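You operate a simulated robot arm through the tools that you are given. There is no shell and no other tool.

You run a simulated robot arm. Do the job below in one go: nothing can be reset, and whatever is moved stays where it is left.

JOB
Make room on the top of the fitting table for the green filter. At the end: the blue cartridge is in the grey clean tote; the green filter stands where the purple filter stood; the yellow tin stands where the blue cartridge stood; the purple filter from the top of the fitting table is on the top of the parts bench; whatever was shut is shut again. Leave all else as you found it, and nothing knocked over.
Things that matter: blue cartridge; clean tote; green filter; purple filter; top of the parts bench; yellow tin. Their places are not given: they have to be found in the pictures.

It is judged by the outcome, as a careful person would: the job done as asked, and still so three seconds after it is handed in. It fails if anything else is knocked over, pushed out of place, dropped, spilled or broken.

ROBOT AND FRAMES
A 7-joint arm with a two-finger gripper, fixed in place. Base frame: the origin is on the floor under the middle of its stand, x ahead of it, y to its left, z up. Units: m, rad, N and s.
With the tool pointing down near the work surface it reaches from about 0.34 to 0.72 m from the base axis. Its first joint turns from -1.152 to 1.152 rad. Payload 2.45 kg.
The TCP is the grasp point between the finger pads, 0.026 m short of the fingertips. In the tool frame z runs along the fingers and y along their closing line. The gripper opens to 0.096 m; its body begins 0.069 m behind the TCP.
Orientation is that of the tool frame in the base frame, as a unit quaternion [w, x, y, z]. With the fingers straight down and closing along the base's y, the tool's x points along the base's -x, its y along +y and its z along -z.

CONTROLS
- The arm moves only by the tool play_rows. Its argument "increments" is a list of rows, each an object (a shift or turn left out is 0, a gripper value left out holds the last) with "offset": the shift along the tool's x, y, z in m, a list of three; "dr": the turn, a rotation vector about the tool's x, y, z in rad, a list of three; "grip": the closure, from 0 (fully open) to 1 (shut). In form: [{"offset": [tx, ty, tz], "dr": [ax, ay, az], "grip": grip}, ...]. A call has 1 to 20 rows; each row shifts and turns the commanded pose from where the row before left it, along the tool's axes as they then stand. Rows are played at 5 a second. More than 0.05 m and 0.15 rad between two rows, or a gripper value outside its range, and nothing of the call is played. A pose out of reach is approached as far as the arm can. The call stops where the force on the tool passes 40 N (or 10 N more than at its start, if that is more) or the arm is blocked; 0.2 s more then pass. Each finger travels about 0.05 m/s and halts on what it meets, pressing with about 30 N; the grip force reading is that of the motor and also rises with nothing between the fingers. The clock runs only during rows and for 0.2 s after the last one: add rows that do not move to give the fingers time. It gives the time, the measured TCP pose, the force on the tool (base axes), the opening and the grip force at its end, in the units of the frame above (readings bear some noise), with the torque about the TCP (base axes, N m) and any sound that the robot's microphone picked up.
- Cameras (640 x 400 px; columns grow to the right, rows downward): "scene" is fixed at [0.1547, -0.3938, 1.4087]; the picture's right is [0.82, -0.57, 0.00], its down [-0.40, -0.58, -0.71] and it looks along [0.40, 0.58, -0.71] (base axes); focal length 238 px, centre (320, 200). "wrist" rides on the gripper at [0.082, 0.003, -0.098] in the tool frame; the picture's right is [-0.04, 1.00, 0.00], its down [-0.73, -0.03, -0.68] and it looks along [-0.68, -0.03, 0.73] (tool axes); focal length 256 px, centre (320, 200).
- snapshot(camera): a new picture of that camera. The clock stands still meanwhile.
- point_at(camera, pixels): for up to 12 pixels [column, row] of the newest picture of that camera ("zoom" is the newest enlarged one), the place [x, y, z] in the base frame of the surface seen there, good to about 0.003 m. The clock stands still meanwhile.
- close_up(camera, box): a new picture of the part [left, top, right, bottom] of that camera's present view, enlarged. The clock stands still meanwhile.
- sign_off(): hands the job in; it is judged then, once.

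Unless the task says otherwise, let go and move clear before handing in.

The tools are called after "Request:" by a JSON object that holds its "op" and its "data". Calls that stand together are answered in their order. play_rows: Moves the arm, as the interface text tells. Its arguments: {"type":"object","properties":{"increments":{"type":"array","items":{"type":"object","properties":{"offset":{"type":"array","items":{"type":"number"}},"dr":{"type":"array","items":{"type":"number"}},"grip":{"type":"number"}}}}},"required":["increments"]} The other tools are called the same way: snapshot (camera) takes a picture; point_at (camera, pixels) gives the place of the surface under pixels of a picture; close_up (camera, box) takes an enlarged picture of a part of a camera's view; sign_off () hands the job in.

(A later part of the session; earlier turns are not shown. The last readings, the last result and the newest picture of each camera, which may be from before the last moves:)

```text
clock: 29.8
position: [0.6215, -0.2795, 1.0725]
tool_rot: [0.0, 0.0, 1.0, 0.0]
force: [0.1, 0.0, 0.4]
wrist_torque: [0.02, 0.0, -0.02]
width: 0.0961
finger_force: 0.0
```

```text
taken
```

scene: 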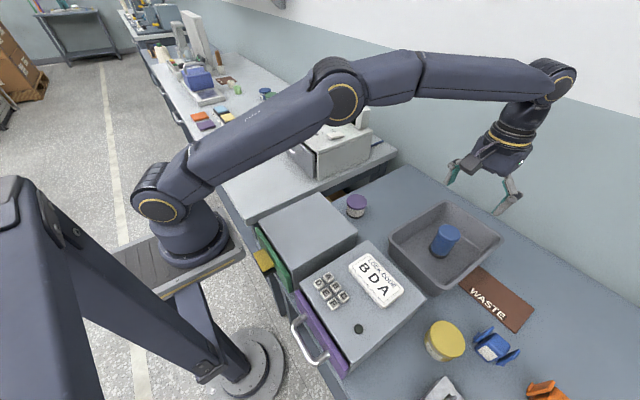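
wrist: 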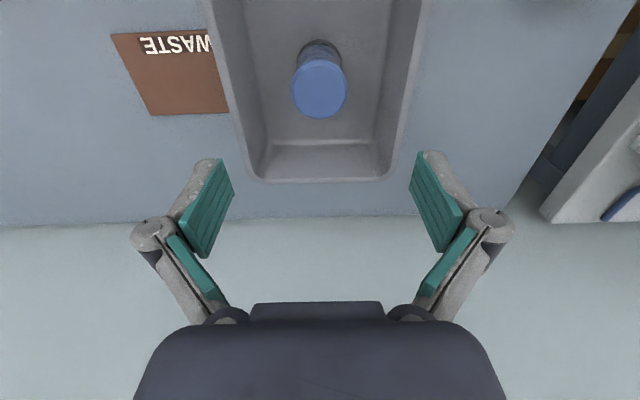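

The cartridge stands upright in the clean tote and the tote hasn't moved. Next I'll hover near the purple filter to fix its centre.

Request:
{"op": "play_rows", "data": {"increments": [{"offset": [0.021, 0.03, -0.002]}, {"offset": [0.021, 0.03, -0.002]}, {"offset": [0.021, 0.03, -0.002]}, {"offset": [0.021, 0.03, -0.002]}, {"offset": [0.021, 0.03, -0.002]}, {"offset": [0.021, 0.03, 0]}, {"offset": [0.021, 0.03, 0]}, {"offset": [0.021, 0.03, 0]}, {"offset": [0, 0, 0]}, {"offset": [0, 0, 0]}]}}

Request:
{"op": "snapshot", "data": {"camera": "wrist"}}

Request:
{"op": "close_up", "data": {"camera": "wrist", "box": [240, 80, 400, 220]}}

```text
clock: 32.0
position: [0.4527, -0.0409, 1.0815]
tool_rot: [0.0, 0.0, 1.0, 0.0]
force: [0.1, 1.3, 0.4]
wrist_torque: [-0.03, 0.03, -0.01]
width: 0.0958
finger_force: 0.0
```

```text
taken
```

wrist: 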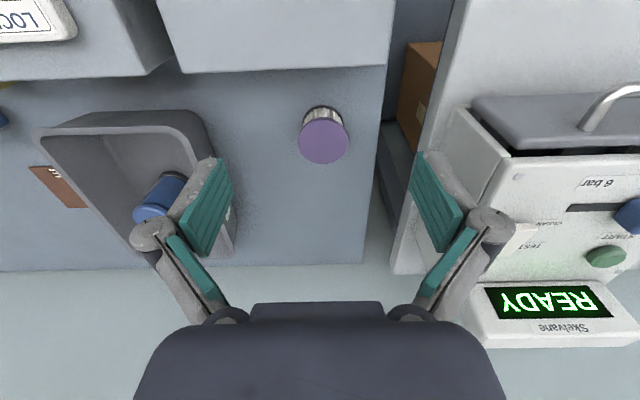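

```text
2.86 times, centred on (320, 150) of wrist
```

zoom: 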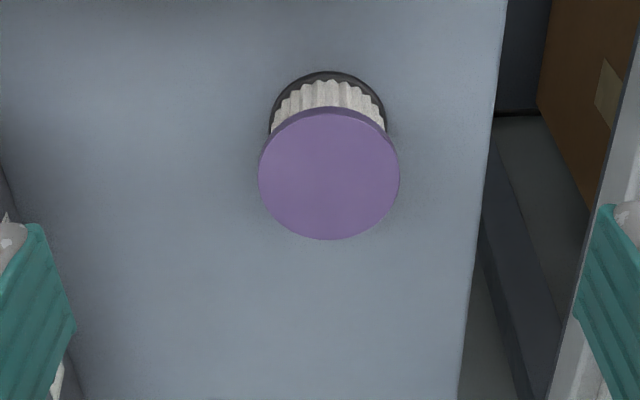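

The purple cap is centred near wrist (323,141). I'll measure its centre, edges and base.

Request:
{"op": "point_at", "data": {"camera": "wrist", "pixels": [[323, 141], [302, 141], [345, 141], [323, 121], [323, 161], [323, 110], [322, 106], [306, 112], [340, 112], [360, 180], [280, 60], [385, 60]]}}

```text
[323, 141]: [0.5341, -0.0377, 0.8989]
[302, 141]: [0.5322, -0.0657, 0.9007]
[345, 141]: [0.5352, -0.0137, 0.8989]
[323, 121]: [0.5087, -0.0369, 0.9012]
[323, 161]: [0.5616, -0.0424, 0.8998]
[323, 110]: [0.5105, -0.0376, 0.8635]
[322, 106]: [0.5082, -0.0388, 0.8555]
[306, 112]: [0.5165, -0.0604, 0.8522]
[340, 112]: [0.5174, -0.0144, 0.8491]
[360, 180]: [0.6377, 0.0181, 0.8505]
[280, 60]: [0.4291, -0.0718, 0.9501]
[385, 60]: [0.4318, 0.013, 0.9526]
```

The purple filter's centre is (0.5345,-0.039), its diameter about 0.055 and its top 0.90. I'll move over it and descend in stages.

Request:
{"op": "play_rows", "data": {"increments": [{"offset": [-0.041, 0.001, 0]}, {"offset": [-0.041, 0.001, 0]}, {"offset": [0, 0, 0.04]}, {"offset": [0, 0, 0.04]}, {"offset": [0, 0, 0.04]}, {"offset": [0, 0, 0]}]}}

Request:
{"op": "snapshot", "data": {"camera": "wrist"}}

Request:
{"op": "close_up", "data": {"camera": "scene", "box": [270, 110, 430, 240]}}

```text
clock: 33.4
position: [0.5376, -0.0368, 0.9589]
tool_rot: [0.0, 0.0, 1.0, -0.001]
force: [-0.2, 0.9, 0.1]
wrist_torque: [0.03, 0.0, 0.04]
width: 0.0962
finger_force: 0.1
```

```text
taken
```

wrist: 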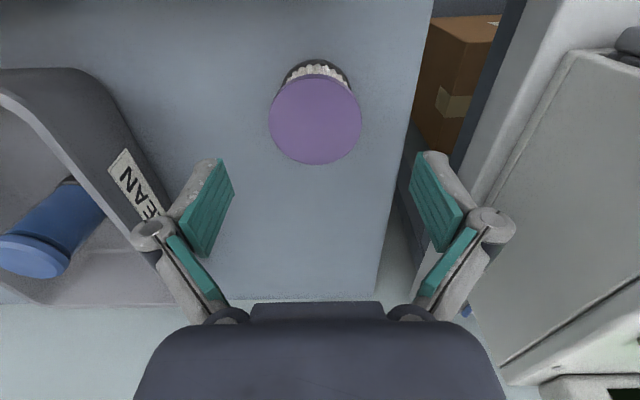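

```text
3.08 times, centred on (350, 175) of scene
```

zoom: 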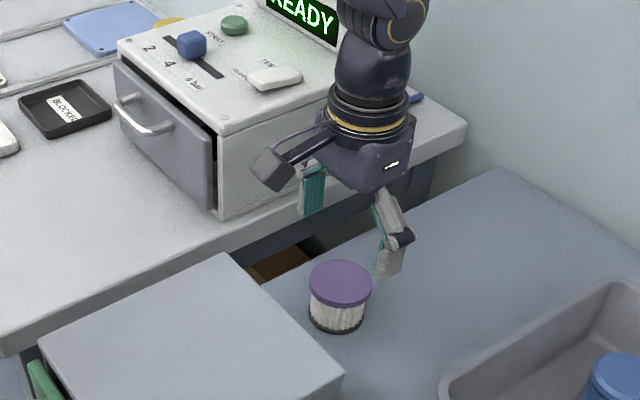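

The filter is slightly left of centre (column ~315) with clearance on both sides. I'll recheck the cap's edges before the final descent.

Request:
{"op": "point_at", "data": {"camera": "wrist", "pixels": [[315, 80], [315, 120], [315, 160], [272, 118], [358, 118], [318, 70]]}}

```text
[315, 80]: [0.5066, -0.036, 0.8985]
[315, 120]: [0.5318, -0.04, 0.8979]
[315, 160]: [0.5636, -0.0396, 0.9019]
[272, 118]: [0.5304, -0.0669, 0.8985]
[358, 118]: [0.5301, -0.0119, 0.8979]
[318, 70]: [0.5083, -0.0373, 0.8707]
```

The centre is confirmed at (0.535,-0.0395). I'll descend to TCP z≈0.887 and grip.

Request:
{"op": "play_rows", "data": {"increments": [{"offset": [0, -0.001, 0.03]}, {"offset": [0, 0, 0.025]}, {"offset": [0, 0, 0.017]}, {"offset": [0, 0, 0]}, {"grip": 1}, {"grip": 1}, {"grip": 1}, {"grip": 1}, {"grip": 1}, {"grip": 1}]}}

Request:
{"op": "snapshot", "data": {"camera": "wrist"}}

Request:
{"op": "close_up", "data": {"camera": "scene", "box": [270, 110, 430, 240]}}

```text
clock: 35.6
position: [0.5372, -0.0405, 0.8888]
tool_rot: [0.0, 0.0, 1.0, 0.0]
force: [-0.8, -1.0, 3.5]
wrist_torque: [-0.02, 0.05, -0.03]
width: 0.0594
finger_force: 29.8
```

```text
taken
```

wrist: 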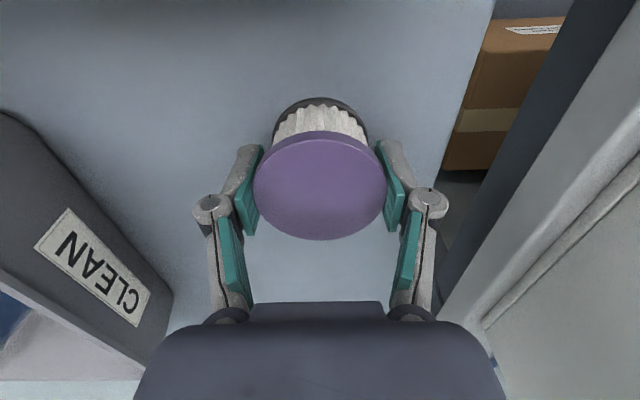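

```text
3.08 times, centred on (350, 175) of scene
```

zoom: 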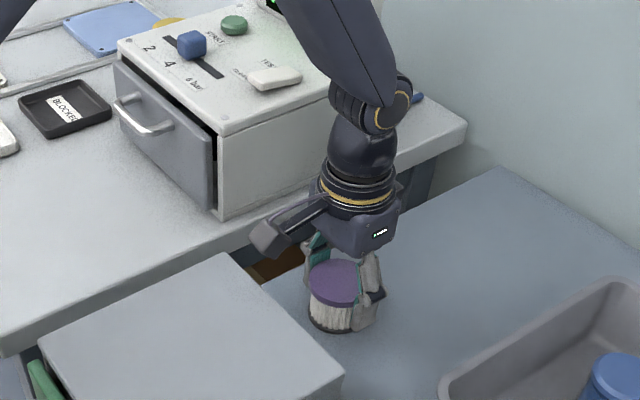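

The grip holds at 0.059 m with 30 N. I'll lift slowly and check for slip.

Request:
{"op": "play_rows", "data": {"increments": [{"offset": [0, 0, -0.003]}, {"offset": [0, 0, -0.005]}, {"offset": [0, 0, -0.008]}, {"offset": [0, 0, -0.01]}, {"offset": [0, 0, -0.008]}, {"offset": [0, 0, -0.003]}, {"offset": [0, 0, 0]}]}}

Request:
{"op": "snapshot", "data": {"camera": "wrist"}}

```text
clock: 37.2
position: [0.5347, -0.0395, 0.9262]
tool_rot: [0.0, 0.0, 1.0, 0.0]
force: [-0.5, 0.1, -0.9]
wrist_torque: [0.03, 0.0, 0.0]
width: 0.0594
finger_force: 29.3
```

```text
taken
```

wrist: 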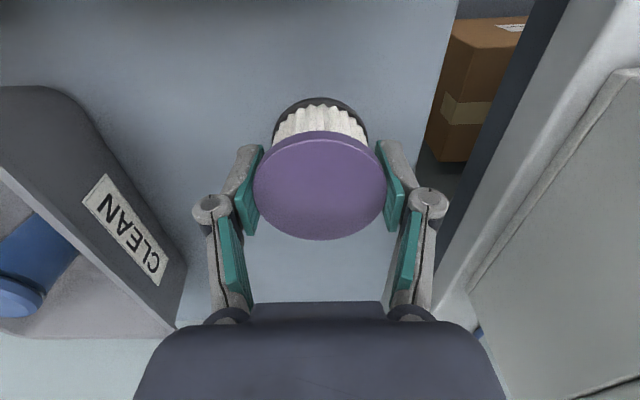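

No slip. I'll lift above machine height, carry the filter over to the open bench in front of the machine at (0.34,0.20), and hover there first.

Request:
{"op": "play_rows", "data": {"increments": [{"offset": [0, 0, -0.008]}, {"offset": [0, 0, -0.016]}, {"offset": [0, 0, -0.022]}, {"offset": [0, 0, -0.025]}, {"offset": [0, 0, -0.025]}, {"offset": [0, 0, -0.025]}, {"offset": [0, 0, -0.016]}, {"offset": [0, 0, -0.008]}, {"offset": [0, 0, 0]}]}}

Request:
{"op": "play_rows", "data": {"increments": [{"offset": [0.008, 0.009, 0]}, {"offset": [0.015, 0.018, 0]}, {"offset": [0.02, 0.024, 0]}, {"offset": [0.022, 0.027, 0]}, {"offset": [0.022, 0.027, 0]}, {"offset": [0.022, 0.027, 0]}, {"offset": [0.022, 0.027, 0]}, {"offset": [0.022, 0.027, 0]}, {"offset": [0.018, 0.023, 0]}, {"offset": [0.014, 0.018, 0]}, {"offset": [0.007, 0.009, 0]}, {"offset": [0.003, 0.004, 0]}, {"offset": [0, 0, 0]}]}}

Request:
{"op": "snapshot", "data": {"camera": "wrist"}}

Request:
{"op": "snapshot", "data": {"camera": "scene"}}

```text
clock: 39.2
position: [0.5355, -0.0393, 1.0714]
tool_rot: [0.0, -0.001, 1.0, 0.0]
force: [0.2, 0.4, 0.0]
wrist_torque: [-0.01, 0.01, -0.01]
width: 0.0595
finger_force: 29.5
```

```text
clock: 42.0
position: [0.3405, 0.2014, 1.0716]
tool_rot: [0.0, 0.0, 1.0, 0.0]
force: [-0.9, -0.8, -1.4]
wrist_torque: [-0.03, -0.01, 0.02]
width: 0.0593
finger_force: 30.3
```

```text
taken
```

wrist: 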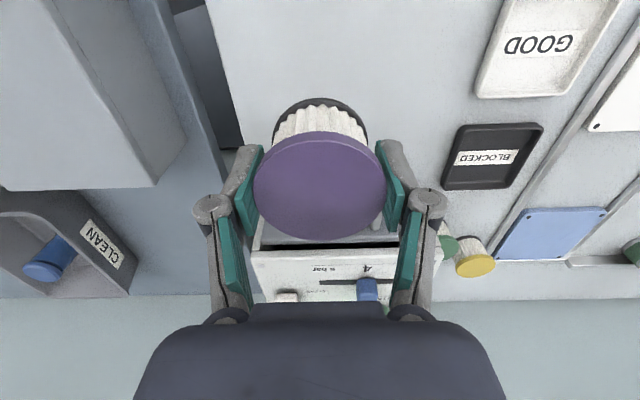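

```text
taken
```

scene: 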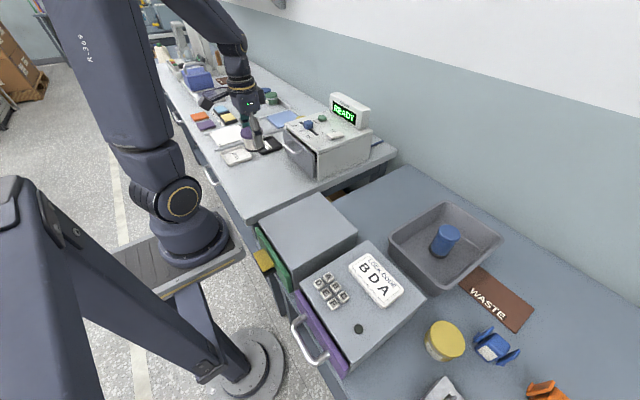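

The filter hovers over open bench in front of the machine. I'll check the bench edges and the drawer position around the drop point.

Request:
{"op": "point_at", "data": {"camera": "wrist", "pixels": [[245, 130], [222, 60], [300, 60], [420, 100], [440, 180], [480, 90], [260, 222], [395, 235], [378, 222], [300, 10], [225, 100], [410, 30]]}}

Request:
{"op": "close_up", "data": {"camera": "scene", "box": [190, 60, 350, 200]}}

```text
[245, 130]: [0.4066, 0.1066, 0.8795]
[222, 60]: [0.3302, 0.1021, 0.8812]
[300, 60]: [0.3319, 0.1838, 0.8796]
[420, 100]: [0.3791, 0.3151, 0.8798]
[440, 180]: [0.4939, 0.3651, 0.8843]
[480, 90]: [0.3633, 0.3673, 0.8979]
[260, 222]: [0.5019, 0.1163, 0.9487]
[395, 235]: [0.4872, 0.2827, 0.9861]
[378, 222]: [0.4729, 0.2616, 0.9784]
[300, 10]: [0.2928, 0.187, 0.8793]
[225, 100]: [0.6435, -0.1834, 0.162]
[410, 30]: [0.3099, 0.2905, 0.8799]
```

```text
2.86 times, centred on (270, 130) of scene
```

zoom: 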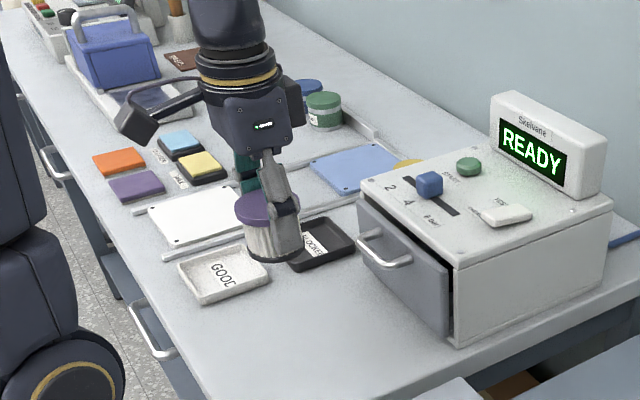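

The drop point is open bench at z≈0.88, with 8 cm or more to the nearest item. I'll lower to TCP z≈0.922 and then feel for contact.

Request:
{"op": "play_rows", "data": {"increments": [{"offset": [0, 0, 0.01]}, {"offset": [0, 0, 0.02]}, {"offset": [0, 0, 0.025]}, {"offset": [0, 0, 0.025]}, {"offset": [0, 0, 0.025]}, {"offset": [0, 0, 0.02]}, {"offset": [0, 0, 0.015]}, {"offset": [0, 0, 0.008]}, {"offset": [0, 0, 0.003]}, {"offset": [0, 0, 0]}]}}

Request:
{"op": "snapshot", "data": {"camera": "wrist"}}

```text
clock: 44.2
position: [0.3384, 0.2008, 0.9207]
tool_rot: [0.0, 0.0, 1.0, 0.0]
force: [1.0, -0.3, -1.1]
wrist_torque: [-0.01, -0.02, 0.05]
width: 0.0596
finger_force: 30.0
```

```text
taken
```

wrist: 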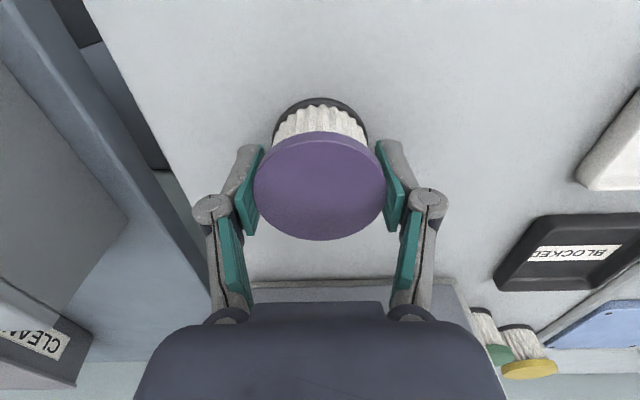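

The filter is just above the bench. I'll ease down in 2 mm steps to feel contact.

Request:
{"op": "play_rows", "data": {"increments": [{"offset": [0, 0, 0.002]}, {"offset": [0, 0, 0.002]}, {"offset": [0, 0, 0]}]}}

```text
clock: 45.0
position: [0.3407, 0.2011, 0.9168]
tool_rot: [0.001, 0.0, 1.0, 0.001]
force: [0.1, -0.6, 20.4]
wrist_torque: [-0.01, -0.04, -0.07]
width: 0.0593
finger_force: 30.1
```

The force is 20 N, so it's firmly on the bench. I'll back off 1 mm, then open.

Request:
{"op": "play_rows", "data": {"increments": [{"offset": [0, 0, -0.001]}, {"grip": 0.33}, {"grip": 0.2}, {"grip": 0.05}, {"grip": 0}, {"grip": 0}]}}

Request:
{"op": "snapshot", "data": {"camera": "wrist"}}

```text
clock: 46.4
position: [0.3397, 0.2004, 0.9188]
tool_rot: [0.0, -0.001, 1.0, 0.0]
force: [-0.1, 0.4, 0.1]
wrist_torque: [0.0, 0.01, -0.01]
width: 0.0962
finger_force: 0.1
```

```text
taken
```

wrist: 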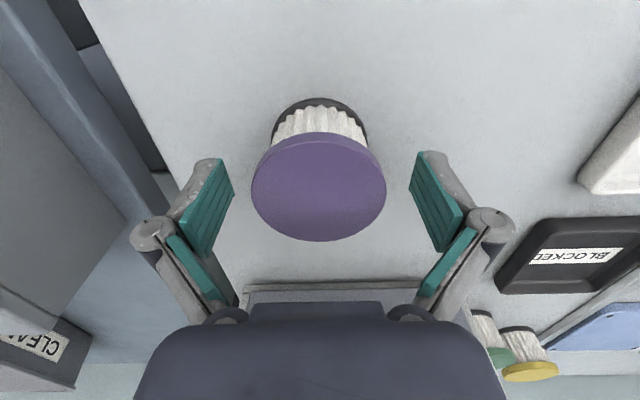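

The purple filter stands on the bench. I'll rise clear and then travel to hover near the green filter.

Request:
{"op": "play_rows", "data": {"increments": [{"offset": [0, 0, -0.01]}, {"offset": [0, 0, -0.02]}, {"offset": [0, 0, -0.035]}, {"offset": [0, 0, -0.04]}, {"offset": [0, 0, -0.045]}, {"offset": [0, 0, -0.045]}, {"offset": [0, 0, 0]}, {"offset": [-0.025, 0.03, 0]}, {"offset": [-0.025, 0.03, 0]}, {"offset": [-0.025, 0.03, 0]}, {"offset": [-0.025, 0.03, 0]}, {"offset": [-0.025, 0.03, 0]}, {"offset": [-0.02, 0.025, 0]}, {"offset": [0, 0, 0]}, {"offset": [0, 0, 0]}]}}

Request:
{"op": "snapshot", "data": {"camera": "wrist"}}

Request:
{"op": "close_up", "data": {"camera": "wrist", "box": [240, 80, 440, 240]}}

Request:
{"op": "snapshot", "data": {"camera": "scene"}}

```text
clock: 49.6
position: [0.4867, 0.3753, 1.1118]
tool_rot: [0.0, 0.001, 1.0, 0.0]
force: [0.3, 0.5, 0.0]
wrist_torque: [-0.02, 0.0, -0.01]
width: 0.096
finger_force: 0.0
```

```text
taken
```

wrist: 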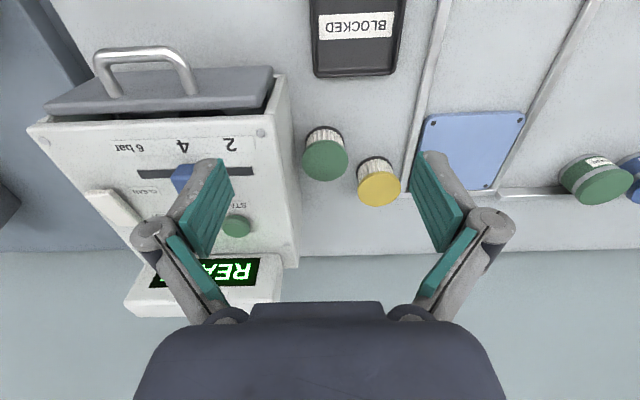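

```text
2.50 times, centred on (340, 160) of wrist
```

zoom: 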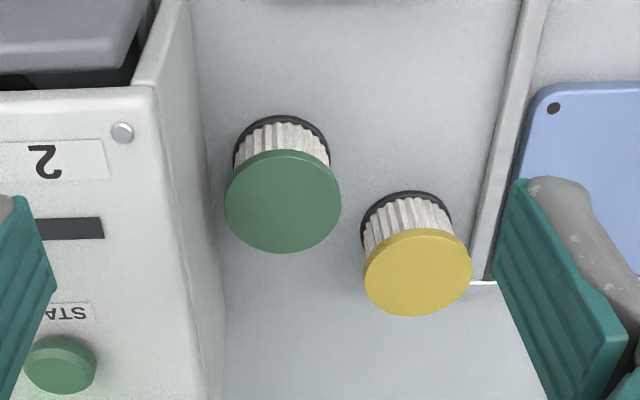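

```text
taken
```

scene: 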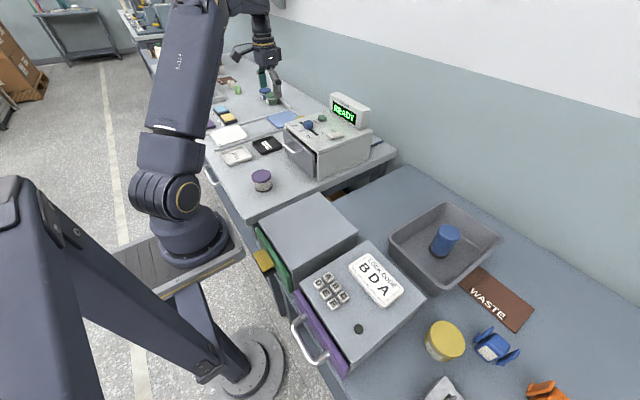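

The purple filter stands well on the bench at scene (262,180). I'll now measure the green and yellow filters and the machine's side wall.

Request:
{"op": "point_at", "data": {"camera": "wrist", "pixels": [[325, 161], [304, 161], [346, 161], [325, 143], [325, 178], [324, 130], [379, 189], [360, 189], [398, 189], [379, 204], [376, 160], [290, 100]]}}

Request:
{"op": "point_at", "data": {"camera": "wrist", "pixels": [[298, 200], [297, 260], [310, 240], [405, 190], [412, 150], [360, 120], [290, 180], [284, 80], [276, 200], [340, 220]]}}

```text
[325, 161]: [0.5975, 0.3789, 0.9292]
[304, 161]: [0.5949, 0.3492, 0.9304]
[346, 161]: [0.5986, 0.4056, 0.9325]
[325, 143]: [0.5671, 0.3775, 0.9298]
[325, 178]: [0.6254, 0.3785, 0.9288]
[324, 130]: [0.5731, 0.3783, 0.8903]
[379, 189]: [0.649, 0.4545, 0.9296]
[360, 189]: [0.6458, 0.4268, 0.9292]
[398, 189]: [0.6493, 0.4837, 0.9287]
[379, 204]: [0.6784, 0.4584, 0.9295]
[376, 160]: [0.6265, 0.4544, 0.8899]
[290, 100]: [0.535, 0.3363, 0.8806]
```

```text
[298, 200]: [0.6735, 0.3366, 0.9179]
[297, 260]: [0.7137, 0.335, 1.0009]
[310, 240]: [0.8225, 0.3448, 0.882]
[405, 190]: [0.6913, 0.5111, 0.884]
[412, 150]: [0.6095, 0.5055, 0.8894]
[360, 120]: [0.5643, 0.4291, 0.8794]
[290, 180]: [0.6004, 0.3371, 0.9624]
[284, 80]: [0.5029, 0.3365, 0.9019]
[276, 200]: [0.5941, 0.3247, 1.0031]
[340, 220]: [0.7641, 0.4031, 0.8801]
```

The green filter's centre is (0.597,0.378) with its top at 0.93. The machine wall at y=0.337 is only about 1 cm from it, so I'll grip along x with the wrist camera on the +y side. I'll yaw the tool 90° here at height.

Request:
{"op": "play_rows", "data": {"increments": [{"dr": [0, 0, 0.1428]}, {"dr": [0, 0, 0.1428]}, {"dr": [0, 0, 0.1428]}, {"dr": [0, 0, 0.1428]}, {"dr": [0, 0, 0.1428]}, {"dr": [0, 0, 0.1428]}, {"dr": [0, 0, 0.1428]}, {"dr": [0, 0, 0.1428]}, {"dr": [0, 0, 0.1428]}, {"dr": [0, 0, 0.1428]}, {"dr": [0, 0, 0.1428]}, {"dr": [0, 0, 0]}, {"dr": [0, 0, 0]}]}}

Request:
{"op": "snapshot", "data": {"camera": "wrist"}}

Request:
{"op": "snapshot", "data": {"camera": "scene"}}

```text
clock: 52.4
position: [0.485, 0.376, 1.1123]
tool_rot: [0.001, 0.707, 0.707, 0.0]
force: [0.2, 0.0, 0.2]
wrist_torque: [0.0, -0.02, -0.01]
width: 0.0965
finger_force: 0.0
```

```text
taken
```

wrist: 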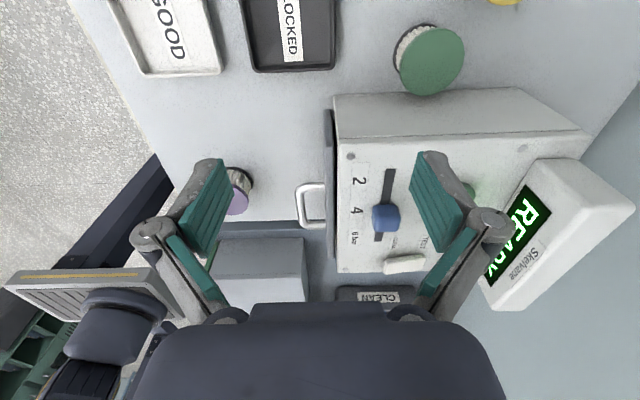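

```text
taken
```

scene: 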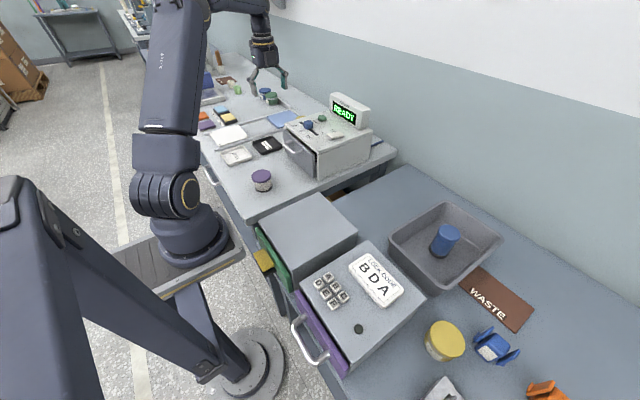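

The yaw is right: the camera is now on the +y side and the closing line is along x. I'll move over the green filter, lean the wrist 0.15 rad away from the machine, and come partway down.

Request:
{"op": "play_rows", "data": {"increments": [{"offset": [0.001, 0.037, 0]}, {"offset": [0.001, 0.037, 0]}, {"offset": [0, 0.037, 0]}, {"dr": [0, -0.075, 0]}, {"dr": [0, -0.075, 0]}, {"offset": [0.0045, 0, 0.0297]}, {"offset": [0.0045, 0, 0.0297]}, {"offset": [0.003, 0, 0.0198]}, {"offset": [0, 0, 0]}, {"offset": [0, 0, 0]}]}}

Request:
{"op": "snapshot", "data": {"camera": "wrist"}}

Request:
{"op": "close_up", "data": {"camera": "scene", "box": [220, 30, 380, 170]}}

```text
clock: 54.6
position: [0.572, 0.3664, 1.0284]
tool_rot: [0.053, 0.705, 0.705, -0.054]
force: [1.3, -1.0, -0.1]
wrist_torque: [-0.01, 0.0, -0.02]
width: 0.096
finger_force: 0.1
out of reach, approached as far as the arm can: row 3, 4, 5, 6, 7, 8
```

```text
taken
```

wrist: 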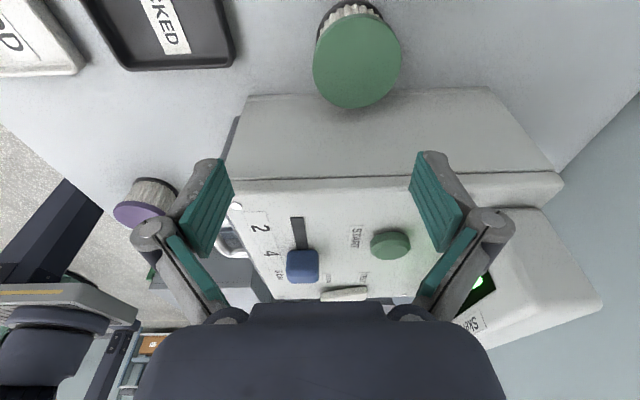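

```text
2.86 times, centred on (300, 100) of scene
```

zoom: 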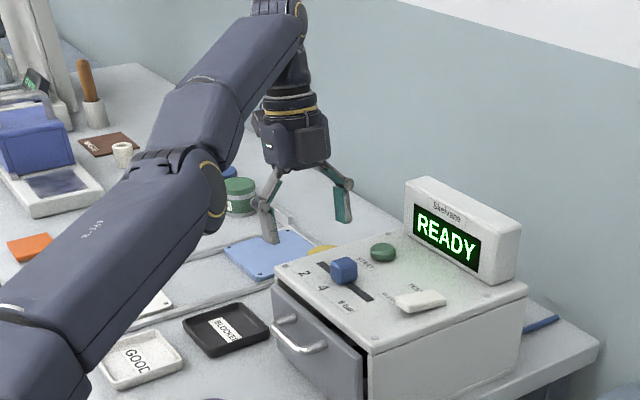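

The leaned pose is out of reach: the arm stopped at (0.572,0.366). The gripper body is only about 4 cm thick, so it should clear the wall upright. I'll undo the lean and see where it settles.

Request:
{"op": "play_rows", "data": {"increments": [{"dr": [0, 0.075, 0]}, {"dr": [0, 0.075, 0]}, {"dr": [0, 0, 0]}, {"dr": [0, 0, 0]}]}}

Request:
{"op": "snapshot", "data": {"camera": "wrist"}}

Request:
{"op": "close_up", "data": {"camera": "scene", "box": [220, 30, 380, 170]}}

```text
clock: 55.6
position: [0.5872, 0.3784, 1.0326]
tool_rot: [0.0, 0.707, 0.707, 0.0]
force: [-0.2, 1.1, 0.7]
wrist_torque: [0.03, 0.01, -0.03]
width: 0.0961
finger_force: 0.0
out of reach, approached as far as the arm can: row 1, 2
```

```text
taken
```

wrist: 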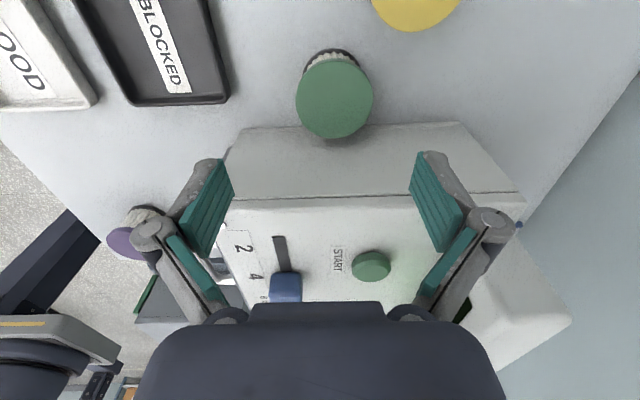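

```text
2.86 times, centred on (300, 100) of scene
```

zoom: 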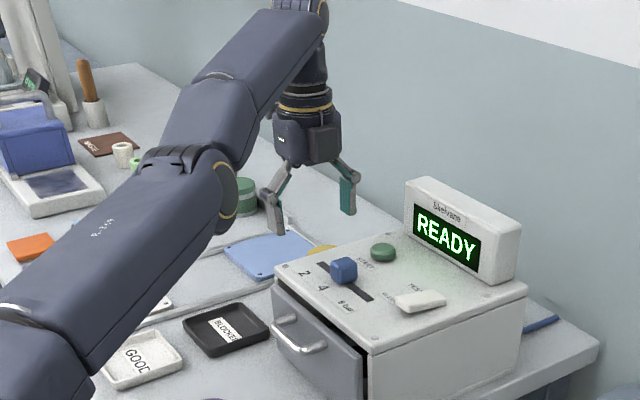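

Upright, the arm settled at (0.587,0.378,1.033), and the filter is about 11 mm further out in +x. Reach should improve lower down, so I'll descend to z≈0.972 and then add the x shift.

Request:
{"op": "play_rows", "data": {"increments": [{"offset": [0, 0, 0.02]}, {"offset": [0, 0, 0.02]}, {"offset": [0, 0, 0.02]}, {"offset": [0, 0, 0]}]}}

Request:
{"op": "snapshot", "data": {"camera": "wrist"}}

Request:
{"op": "close_up", "data": {"camera": "scene", "box": [240, 50, 360, 155]}}

```text
clock: 56.6
position: [0.593, 0.3841, 0.9723]
tool_rot: [-0.001, 0.707, 0.707, 0.0]
force: [0.9, 0.5, -0.5]
wrist_torque: [-0.01, 0.01, 0.03]
width: 0.0961
finger_force: 0.1
out of reach, approached as far as the arm can: row 1, 3
```

```text
taken
```

wrist: 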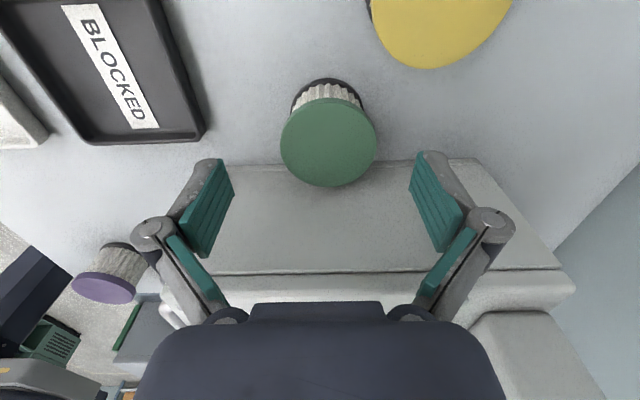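

```text
3.81 times, centred on (300, 102) of scene
```

zoom: 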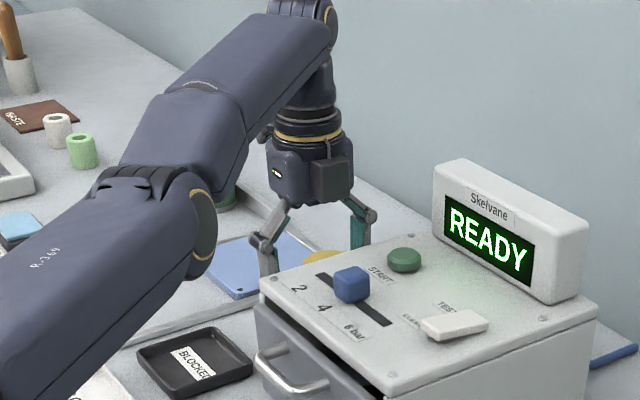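

The TCP now reads (0.593,0.384,0.972), and the green filter is nearly centred at column 328. I'll re-measure the filter and the gap to the wall from here.

Request:
{"op": "point_at", "data": {"camera": "wrist", "pixels": [[328, 142], [284, 142], [373, 142], [328, 102], [328, 182], [326, 86], [330, 195], [300, 162], [440, 50], [385, 30], [410, 62], [280, 165]]}}

Request:
{"op": "close_up", "data": {"camera": "wrist", "box": [180, 60, 500, 260]}}

```text
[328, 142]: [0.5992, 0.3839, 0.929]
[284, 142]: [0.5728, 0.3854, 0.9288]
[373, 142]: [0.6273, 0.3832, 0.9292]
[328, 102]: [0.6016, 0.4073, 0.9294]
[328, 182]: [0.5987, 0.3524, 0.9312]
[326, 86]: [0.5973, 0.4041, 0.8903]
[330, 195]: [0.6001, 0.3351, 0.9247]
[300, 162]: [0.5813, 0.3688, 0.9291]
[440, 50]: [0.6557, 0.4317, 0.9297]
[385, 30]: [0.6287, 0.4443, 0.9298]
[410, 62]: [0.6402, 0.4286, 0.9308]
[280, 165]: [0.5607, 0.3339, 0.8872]
```

```text
2.00 times, centred on (340, 160) of wrist
```

zoom: 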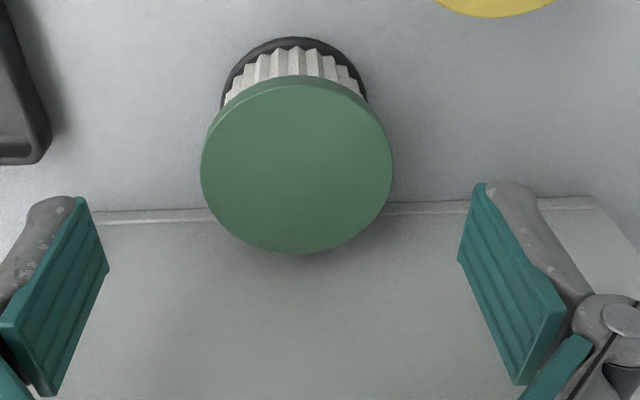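

The filter centre is (0.599,0.380) and the TCP is nearly aligned. I'll lower a little more to z≈0.945, where reach is better, and read the pose.

Request:
{"op": "play_rows", "data": {"increments": [{"offset": [0, 0, 0.014]}, {"offset": [0, 0, 0.013]}, {"offset": [0, 0, 0]}, {"offset": [0, 0, 0]}]}}

Request:
{"op": "snapshot", "data": {"camera": "wrist"}}

```text
clock: 57.6
position: [0.5946, 0.3855, 0.9461]
tool_rot: [0.001, 0.707, 0.707, -0.001]
force: [-0.3, 0.2, 0.2]
wrist_torque: [-0.01, -0.01, -0.04]
width: 0.096
finger_force: 0.0
```

```text
taken
```

wrist: 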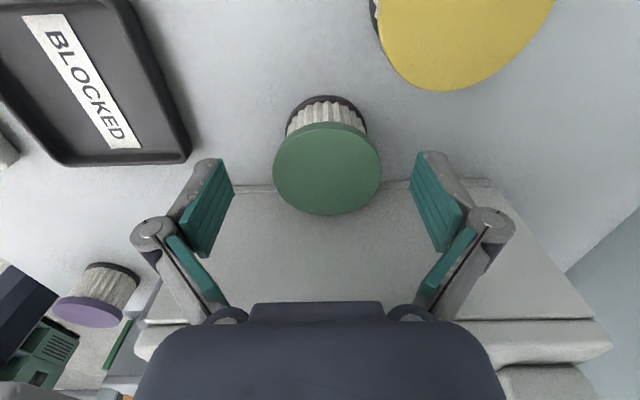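

All poses are reachable now. I'll nudge +4 mm in x and −3 mm in y to centre on the filter, then descend to z≈0.92 in small steps.

Request:
{"op": "play_rows", "data": {"increments": [{"offset": [-0.003, 0.004, 0]}, {"offset": [0, 0, 0.008]}, {"offset": [0, 0, 0.008]}, {"offset": [0, 0, 0.009]}, {"offset": [0, 0, 0]}]}}

Request:
{"op": "snapshot", "data": {"camera": "wrist"}}

Request:
{"op": "close_up", "data": {"camera": "scene", "box": [240, 50, 360, 155]}}

```text
clock: 58.8
position: [0.5987, 0.3834, 0.9212]
tool_rot: [0.0, 0.707, 0.708, 0.0]
force: [-0.6, -0.7, -0.8]
wrist_torque: [0.01, -0.01, 0.01]
width: 0.096
finger_force: 0.0
```

```text
taken
```

wrist: 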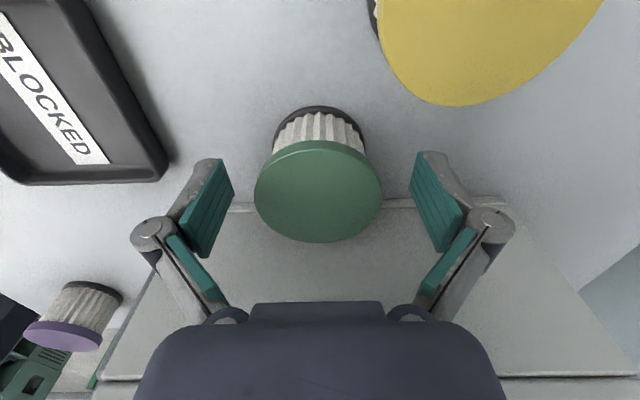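

```text
3.81 times, centred on (300, 102) of scene
```

zoom: 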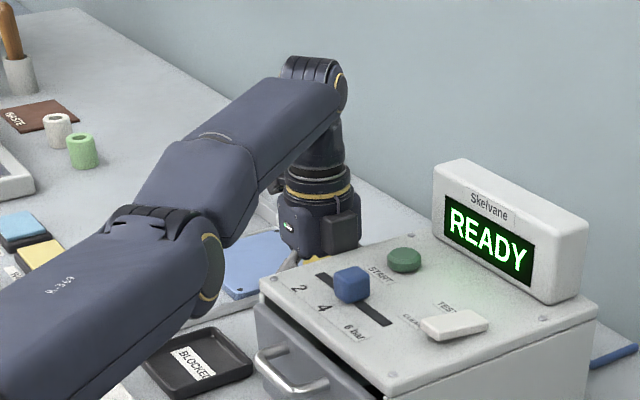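

The green filter is centred between the pads at column ~318 and the gripper clears the machine. I'll go 3 mm lower and close.

Request:
{"op": "play_rows", "data": {"increments": [{"offset": [0, 0, 0.003]}, {"grip": 0.2}, {"grip": 0.35}, {"grip": 1}, {"grip": 1}, {"grip": 1}, {"grip": 1}]}}

Request:
{"op": "snapshot", "data": {"camera": "wrist"}}

```text
clock: 60.4
position: [0.599, 0.3824, 0.9191]
tool_rot: [0.0, 0.707, 0.707, 0.0]
force: [-0.1, -0.8, 2.9]
wrist_torque: [-0.03, 0.02, 0.01]
width: 0.0592
finger_force: 29.9
```

```text
taken
```

wrist: 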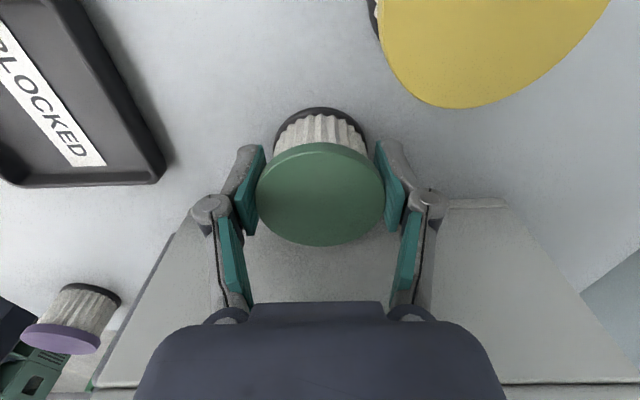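

The grip holds at 0.059 m with 30 N. I'll lift slowly by 3 cm and check, before drawing back to −x where there's more reach and space.

Request:
{"op": "play_rows", "data": {"increments": [{"offset": [0, 0, -0.003]}, {"offset": [0, 0, -0.005]}, {"offset": [0, 0, -0.008]}, {"offset": [0, 0, -0.008]}, {"offset": [0, 0, -0.005]}, {"offset": [0, 0, 0]}]}}

Request:
{"op": "snapshot", "data": {"camera": "wrist"}}

```text
clock: 61.8
position: [0.5984, 0.3814, 0.9471]
tool_rot: [0.0, 0.707, 0.707, -0.001]
force: [-0.1, -0.1, -0.9]
wrist_torque: [-0.01, -0.02, -0.01]
width: 0.0594
finger_force: 30.6
```

```text
taken
```

wrist: 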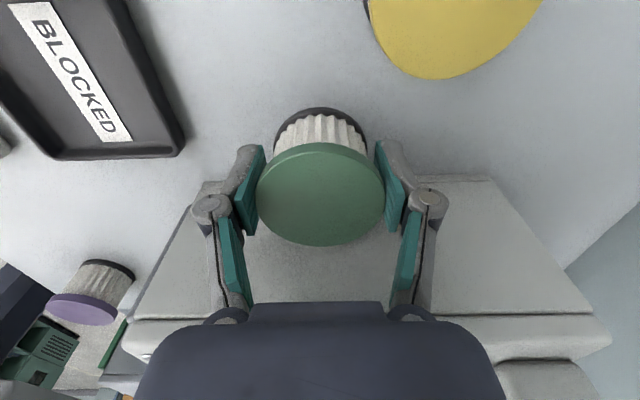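

The filter lifted with no slip. I'll draw it back toward −x while rising, then lift above machine height.

Request:
{"op": "play_rows", "data": {"increments": [{"offset": [0.001, -0.008, -0.004]}, {"offset": [0.003, -0.016, -0.008]}, {"offset": [0.003, -0.02, -0.01]}, {"offset": [0.003, -0.02, -0.01]}, {"offset": [0.003, -0.02, -0.012]}, {"offset": [0.001, -0.014, -0.016]}, {"offset": [0, -0.004, -0.02]}, {"offset": [0, 0, -0.022]}, {"offset": [0, 0, -0.02]}, {"offset": [0, 0, -0.015]}, {"offset": [0, 0, -0.008]}, {"offset": [0, 0, 0]}]}}

Request:
{"op": "snapshot", "data": {"camera": "wrist"}}

Request:
{"op": "snapshot", "data": {"camera": "scene"}}

```text
clock: 64.4
position: [0.5298, 0.4234, 1.0945]
tool_rot: [0.0, 0.707, 0.707, 0.001]
force: [1.0, 0.9, -0.9]
wrist_torque: [0.02, 0.0, -0.01]
width: 0.0596
finger_force: 29.7
out of reach, approached as far as the arm can: row 1, 2, 3, 4, 5, 6, 8, 9, 10
```

```text
taken
```

wrist: 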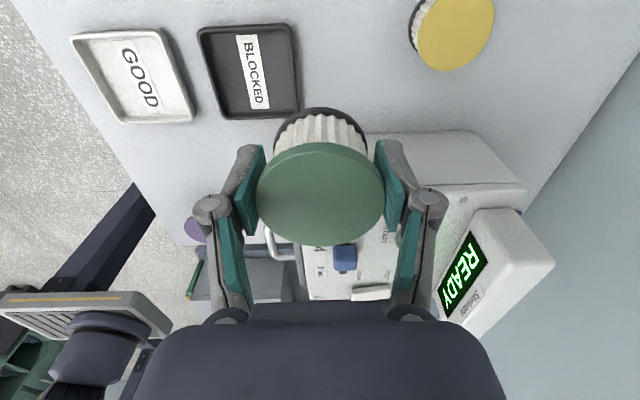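

```text
taken
```

scene: 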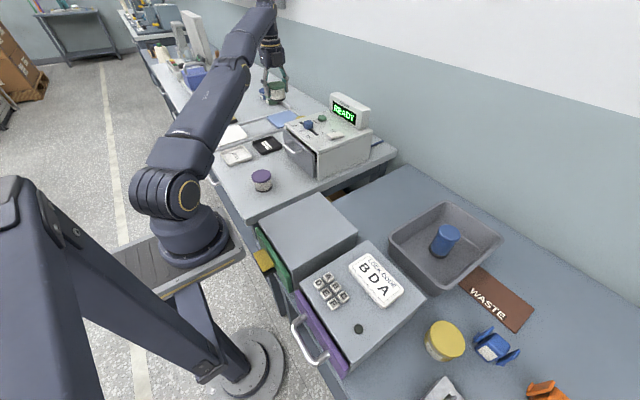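

The arm flagged several rows as out of reach and ended at (0.530,0.423,1.095), but the tool is upright and the filter is held. I'll play two still rows to see whether the commanded pose matches.

Request:
{"op": "play_rows", "data": {"increments": [{"offset": [0, 0, 0]}, {"offset": [0, 0, 0]}]}}

```text
clock: 65.0
position: [0.5294, 0.4233, 1.0958]
tool_rot: [0.0, 0.707, 0.707, 0.002]
force: [-0.6, 0.2, -0.7]
wrist_torque: [0.03, 0.0, 0.02]
width: 0.0596
finger_force: 30.3
```

The pose is stable, so relative moves from here are reliable. I'll carry the filter in −y over the machine with small steps and a slight rise, checking midway.

Request:
{"op": "play_rows", "data": {"increments": [{"offset": [-0.008, 0, -0.001]}, {"offset": [-0.014, 0, -0.002]}, {"offset": [-0.018, 0, -0.003]}, {"offset": [-0.02, 0, -0.003]}, {"offset": [-0.02, 0, -0.003]}, {"offset": [-0.02, 0, -0.003]}, {"offset": [-0.016, 0, -0.003]}, {"offset": [-0.008, 0, -0.002]}, {"offset": [0, 0, 0]}]}}

Request:
{"op": "snapshot", "data": {"camera": "scene"}}

Request:
{"op": "snapshot", "data": {"camera": "wrist"}}

```text
clock: 67.0
position: [0.5776, 0.3416, 1.1377]
tool_rot: [0.001, 0.707, 0.707, -0.001]
force: [-0.7, 0.0, -0.1]
wrist_torque: [-0.01, -0.01, 0.04]
width: 0.0594
finger_force: 29.9
out of reach, approached as far as the arm can: row 2, 3, 4, 5, 6, 7, 8
```

```text
taken
```

scene: 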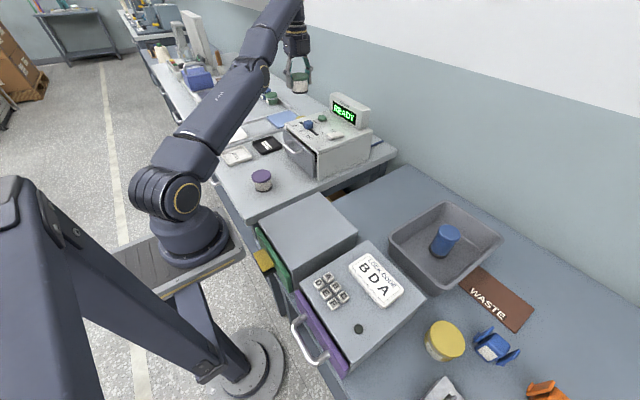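

```text
taken
```

wrist: 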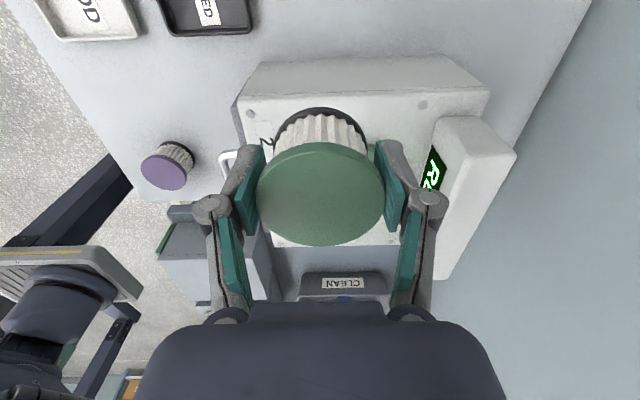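

The arm is pinned against a limit with this wrist yaw: it drifted in x and z instead of following −y. The filter is round and held upright over free space, so I'll rotate the yaw back 90° here to free the wrist.

Request:
{"op": "play_rows", "data": {"increments": [{"dr": [0, 0, -0.08]}, {"dr": [0, 0, -0.12]}, {"dr": [0, 0, -0.14]}, {"dr": [0, 0, -0.14]}, {"dr": [0, 0, 0]}]}}

Request:
{"op": "snapshot", "data": {"camera": "wrist"}}

```text
clock: 68.2
position: [0.5784, 0.3415, 1.1364]
tool_rot: [0.0, 0.518, 0.855, 0.0]
force: [-0.2, -0.7, -1.2]
wrist_torque: [-0.01, 0.01, 0.02]
width: 0.0596
finger_force: 30.3
```

```text
taken
```

wrist: 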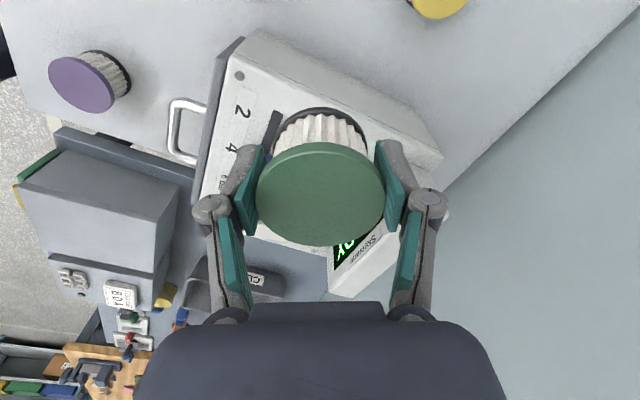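

The yaw turned freely with no drift. I'll finish turning back to the original orientation.

Request:
{"op": "play_rows", "data": {"increments": [{"dr": [0, 0, -0.1364]}, {"dr": [0, 0, -0.1364]}, {"dr": [0, 0, -0.1364]}, {"dr": [0, 0, -0.1364]}, {"dr": [0, 0, -0.1364]}, {"dr": [0, 0, -0.1364]}, {"dr": [0, 0, -0.1364]}, {"dr": [0, 0, -0.1364]}, {"dr": [0, 0, 0]}, {"dr": [0, 0, 0]}]}}

Request:
{"op": "snapshot", "data": {"camera": "wrist"}}

Request:
{"op": "snapshot", "data": {"camera": "scene"}}

```text
clock: 70.4
position: [0.5788, 0.3422, 1.1372]
tool_rot: [0.0, -0.001, 1.0, 0.001]
force: [0.6, 0.2, 0.0]
wrist_torque: [-0.03, -0.02, -0.01]
width: 0.0597
finger_force: 30.0
```

```text
taken
```

wrist: 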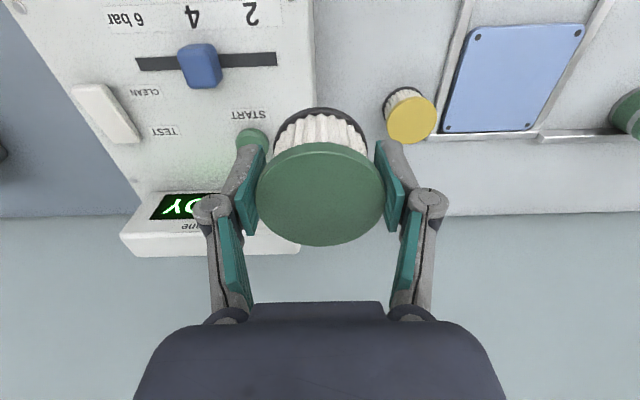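

```text
taken
```

scene: 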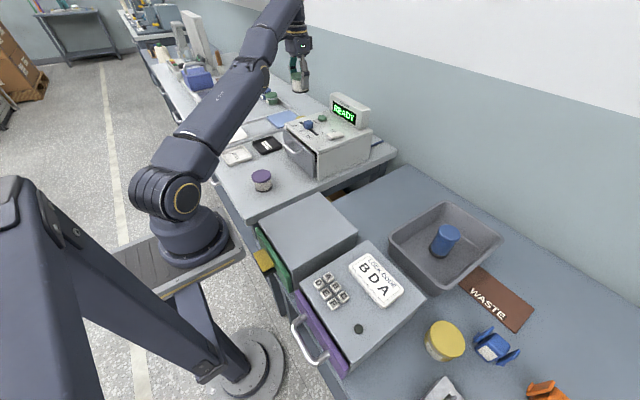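

The yaw is back to the original. I'll test a small move inward (−x, −y) to see whether the arm follows freely.

Request:
{"op": "play_rows", "data": {"increments": [{"offset": [0.008, -0.008, 0]}, {"offset": [0.012, -0.012, 0]}, {"offset": [0.008, -0.008, 0]}, {"offset": [0, 0, 0]}]}}

```text
clock: 71.4
position: [0.5776, 0.334, 1.1472]
tool_rot: [-0.001, 0.0, 1.0, -0.001]
force: [0.0, 0.5, -0.8]
wrist_torque: [0.0, 0.01, 0.05]
width: 0.0595
finger_force: 30.0
out of reach, approached as far as the arm can: row 1, 2, 3
```

The arm looks fully stretched here, since inward commands just slide it upward. I'll try a steady pull straight back along the arm's line (inward and slightly down) to bend the elbow. The filter's base would stay at 1.06 or higher, above the machine top.

Request:
{"op": "play_rows", "data": {"increments": [{"offset": [0.0243, -0.014, 0.0107]}, {"offset": [0.0243, -0.014, 0.0107]}, {"offset": [0.0243, -0.014, 0.0107]}, {"offset": [0, 0, 0]}, {"offset": [0, 0, 0]}]}}

Request:
{"op": "snapshot", "data": {"camera": "scene"}}

```text
clock: 72.6
position: [0.5776, 0.3368, 1.1456]
tool_rot: [-0.001, -0.001, 1.0, 0.0]
force: [-0.1, 0.1, -0.5]
wrist_torque: [-0.03, -0.01, -0.01]
width: 0.0595
finger_force: 30.1
out of reach, approached as far as the arm can: row 1, 2, 3
```

```text
taken
```

scene: 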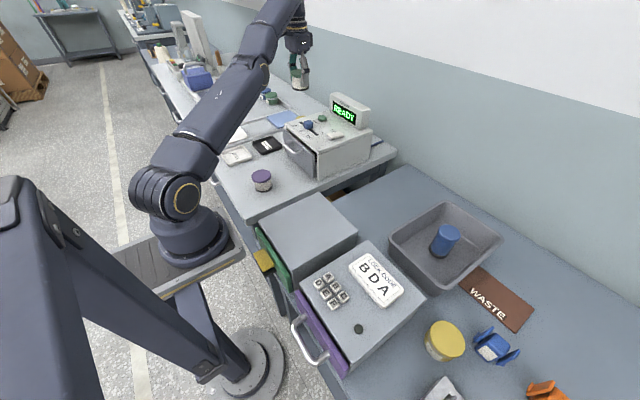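

As predicted, a straight pull gives nothing, because the arm is exactly stretched. Moving straight down brings targets inside the reach sphere and should bend the elbow. I'll lower 4 cm (filter base at 1.07, machine top 1.007) and watch.

Request:
{"op": "play_rows", "data": {"increments": [{"offset": [0, 0, 0.01]}, {"offset": [0, 0, 0.01]}, {"offset": [0, 0, 0.01]}, {"offset": [0, 0, 0.01]}, {"offset": [0, 0, 0]}]}}

```text
clock: 73.8
position: [0.5871, 0.3437, 1.1129]
tool_rot: [-0.001, -0.001, 1.0, -0.001]
force: [0.3, -0.8, -0.1]
wrist_torque: [0.0, 0.04, 0.03]
width: 0.0594
finger_force: 30.1
out of reach, approached as far as the arm can: row 1, 2, 3, 4
```

It slid along the same limit again. I'll measure points along the arm to understand its shape.

Request:
{"op": "snapshot", "data": {"camera": "scene"}}

Request:
{"op": "point_at", "data": {"camera": "scene", "pixels": [[165, 195], [185, 155], [205, 130], [225, 105], [240, 85], [258, 60], [265, 40], [275, 15], [285, 3], [297, 45], [298, 80], [300, 25]]}}

Request:
{"op": "close_up", "data": {"camera": "scene", "box": [120, 0, 360, 230]}}

```text
taken
```

scene: 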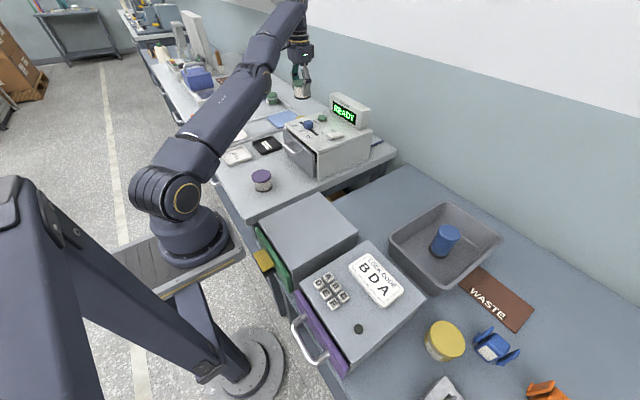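

```text
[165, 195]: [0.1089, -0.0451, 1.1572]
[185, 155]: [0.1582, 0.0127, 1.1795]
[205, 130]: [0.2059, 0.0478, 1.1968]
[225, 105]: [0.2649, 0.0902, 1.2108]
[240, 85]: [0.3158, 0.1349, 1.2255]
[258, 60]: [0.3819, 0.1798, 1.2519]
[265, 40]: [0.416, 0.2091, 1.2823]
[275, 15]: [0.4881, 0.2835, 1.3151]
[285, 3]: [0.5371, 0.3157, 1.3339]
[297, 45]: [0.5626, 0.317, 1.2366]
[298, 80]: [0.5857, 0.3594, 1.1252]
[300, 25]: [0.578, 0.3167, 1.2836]
```

```text
1.74 times, centred on (240, 115) of scene
```

zoom: 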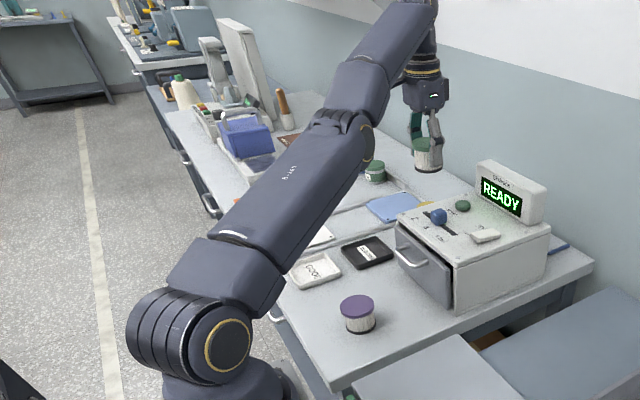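

The measured points show the elbow exactly straight: shoulder ~(0.1,0,1.16), elbow ~(0.38,0.19), wrist ~(0.57,0.33). To unlock it, I'll tilt the tool slightly with the fingers swinging inward, keeping the wrist centre in place. That should make the elbow bend.

Request:
{"op": "play_rows", "data": {"increments": [{"offset": [0.0207, -0.0121, 0], "dr": [0.0505, 0.0863, 0]}, {"offset": [0.0207, -0.0121, 0], "dr": [0.0505, 0.0863, 0]}, {"offset": [0, 0, 0]}]}}

```text
clock: 74.6
position: [0.5546, 0.331, 1.1186]
tool_rot: [-0.066, -0.004, 0.997, -0.04]
force: [0.0, 0.1, -0.5]
wrist_torque: [0.0, -0.04, 0.01]
width: 0.0594
finger_force: 29.9
out of reach, approached as far as the arm can: row 2
```

The first tilted row was reached, so the arm did respond. Now I'll try small inward translations from this slightly tilted pose.

Request:
{"op": "play_rows", "data": {"increments": [{"offset": [0.008, -0.005, 0.002]}, {"offset": [0.008, -0.005, 0.002]}, {"offset": [0.012, -0.007, 0.003]}, {"offset": [0.012, -0.007, 0.003]}, {"offset": [0, 0, 0]}]}}

```text
clock: 75.8
position: [0.5156, 0.3077, 1.1203]
tool_rot: [-0.085, -0.001, 0.995, -0.05]
force: [-0.1, 0.5, -0.7]
wrist_torque: [0.01, 0.0, 0.0]
width: 0.0595
finger_force: 30.1
```

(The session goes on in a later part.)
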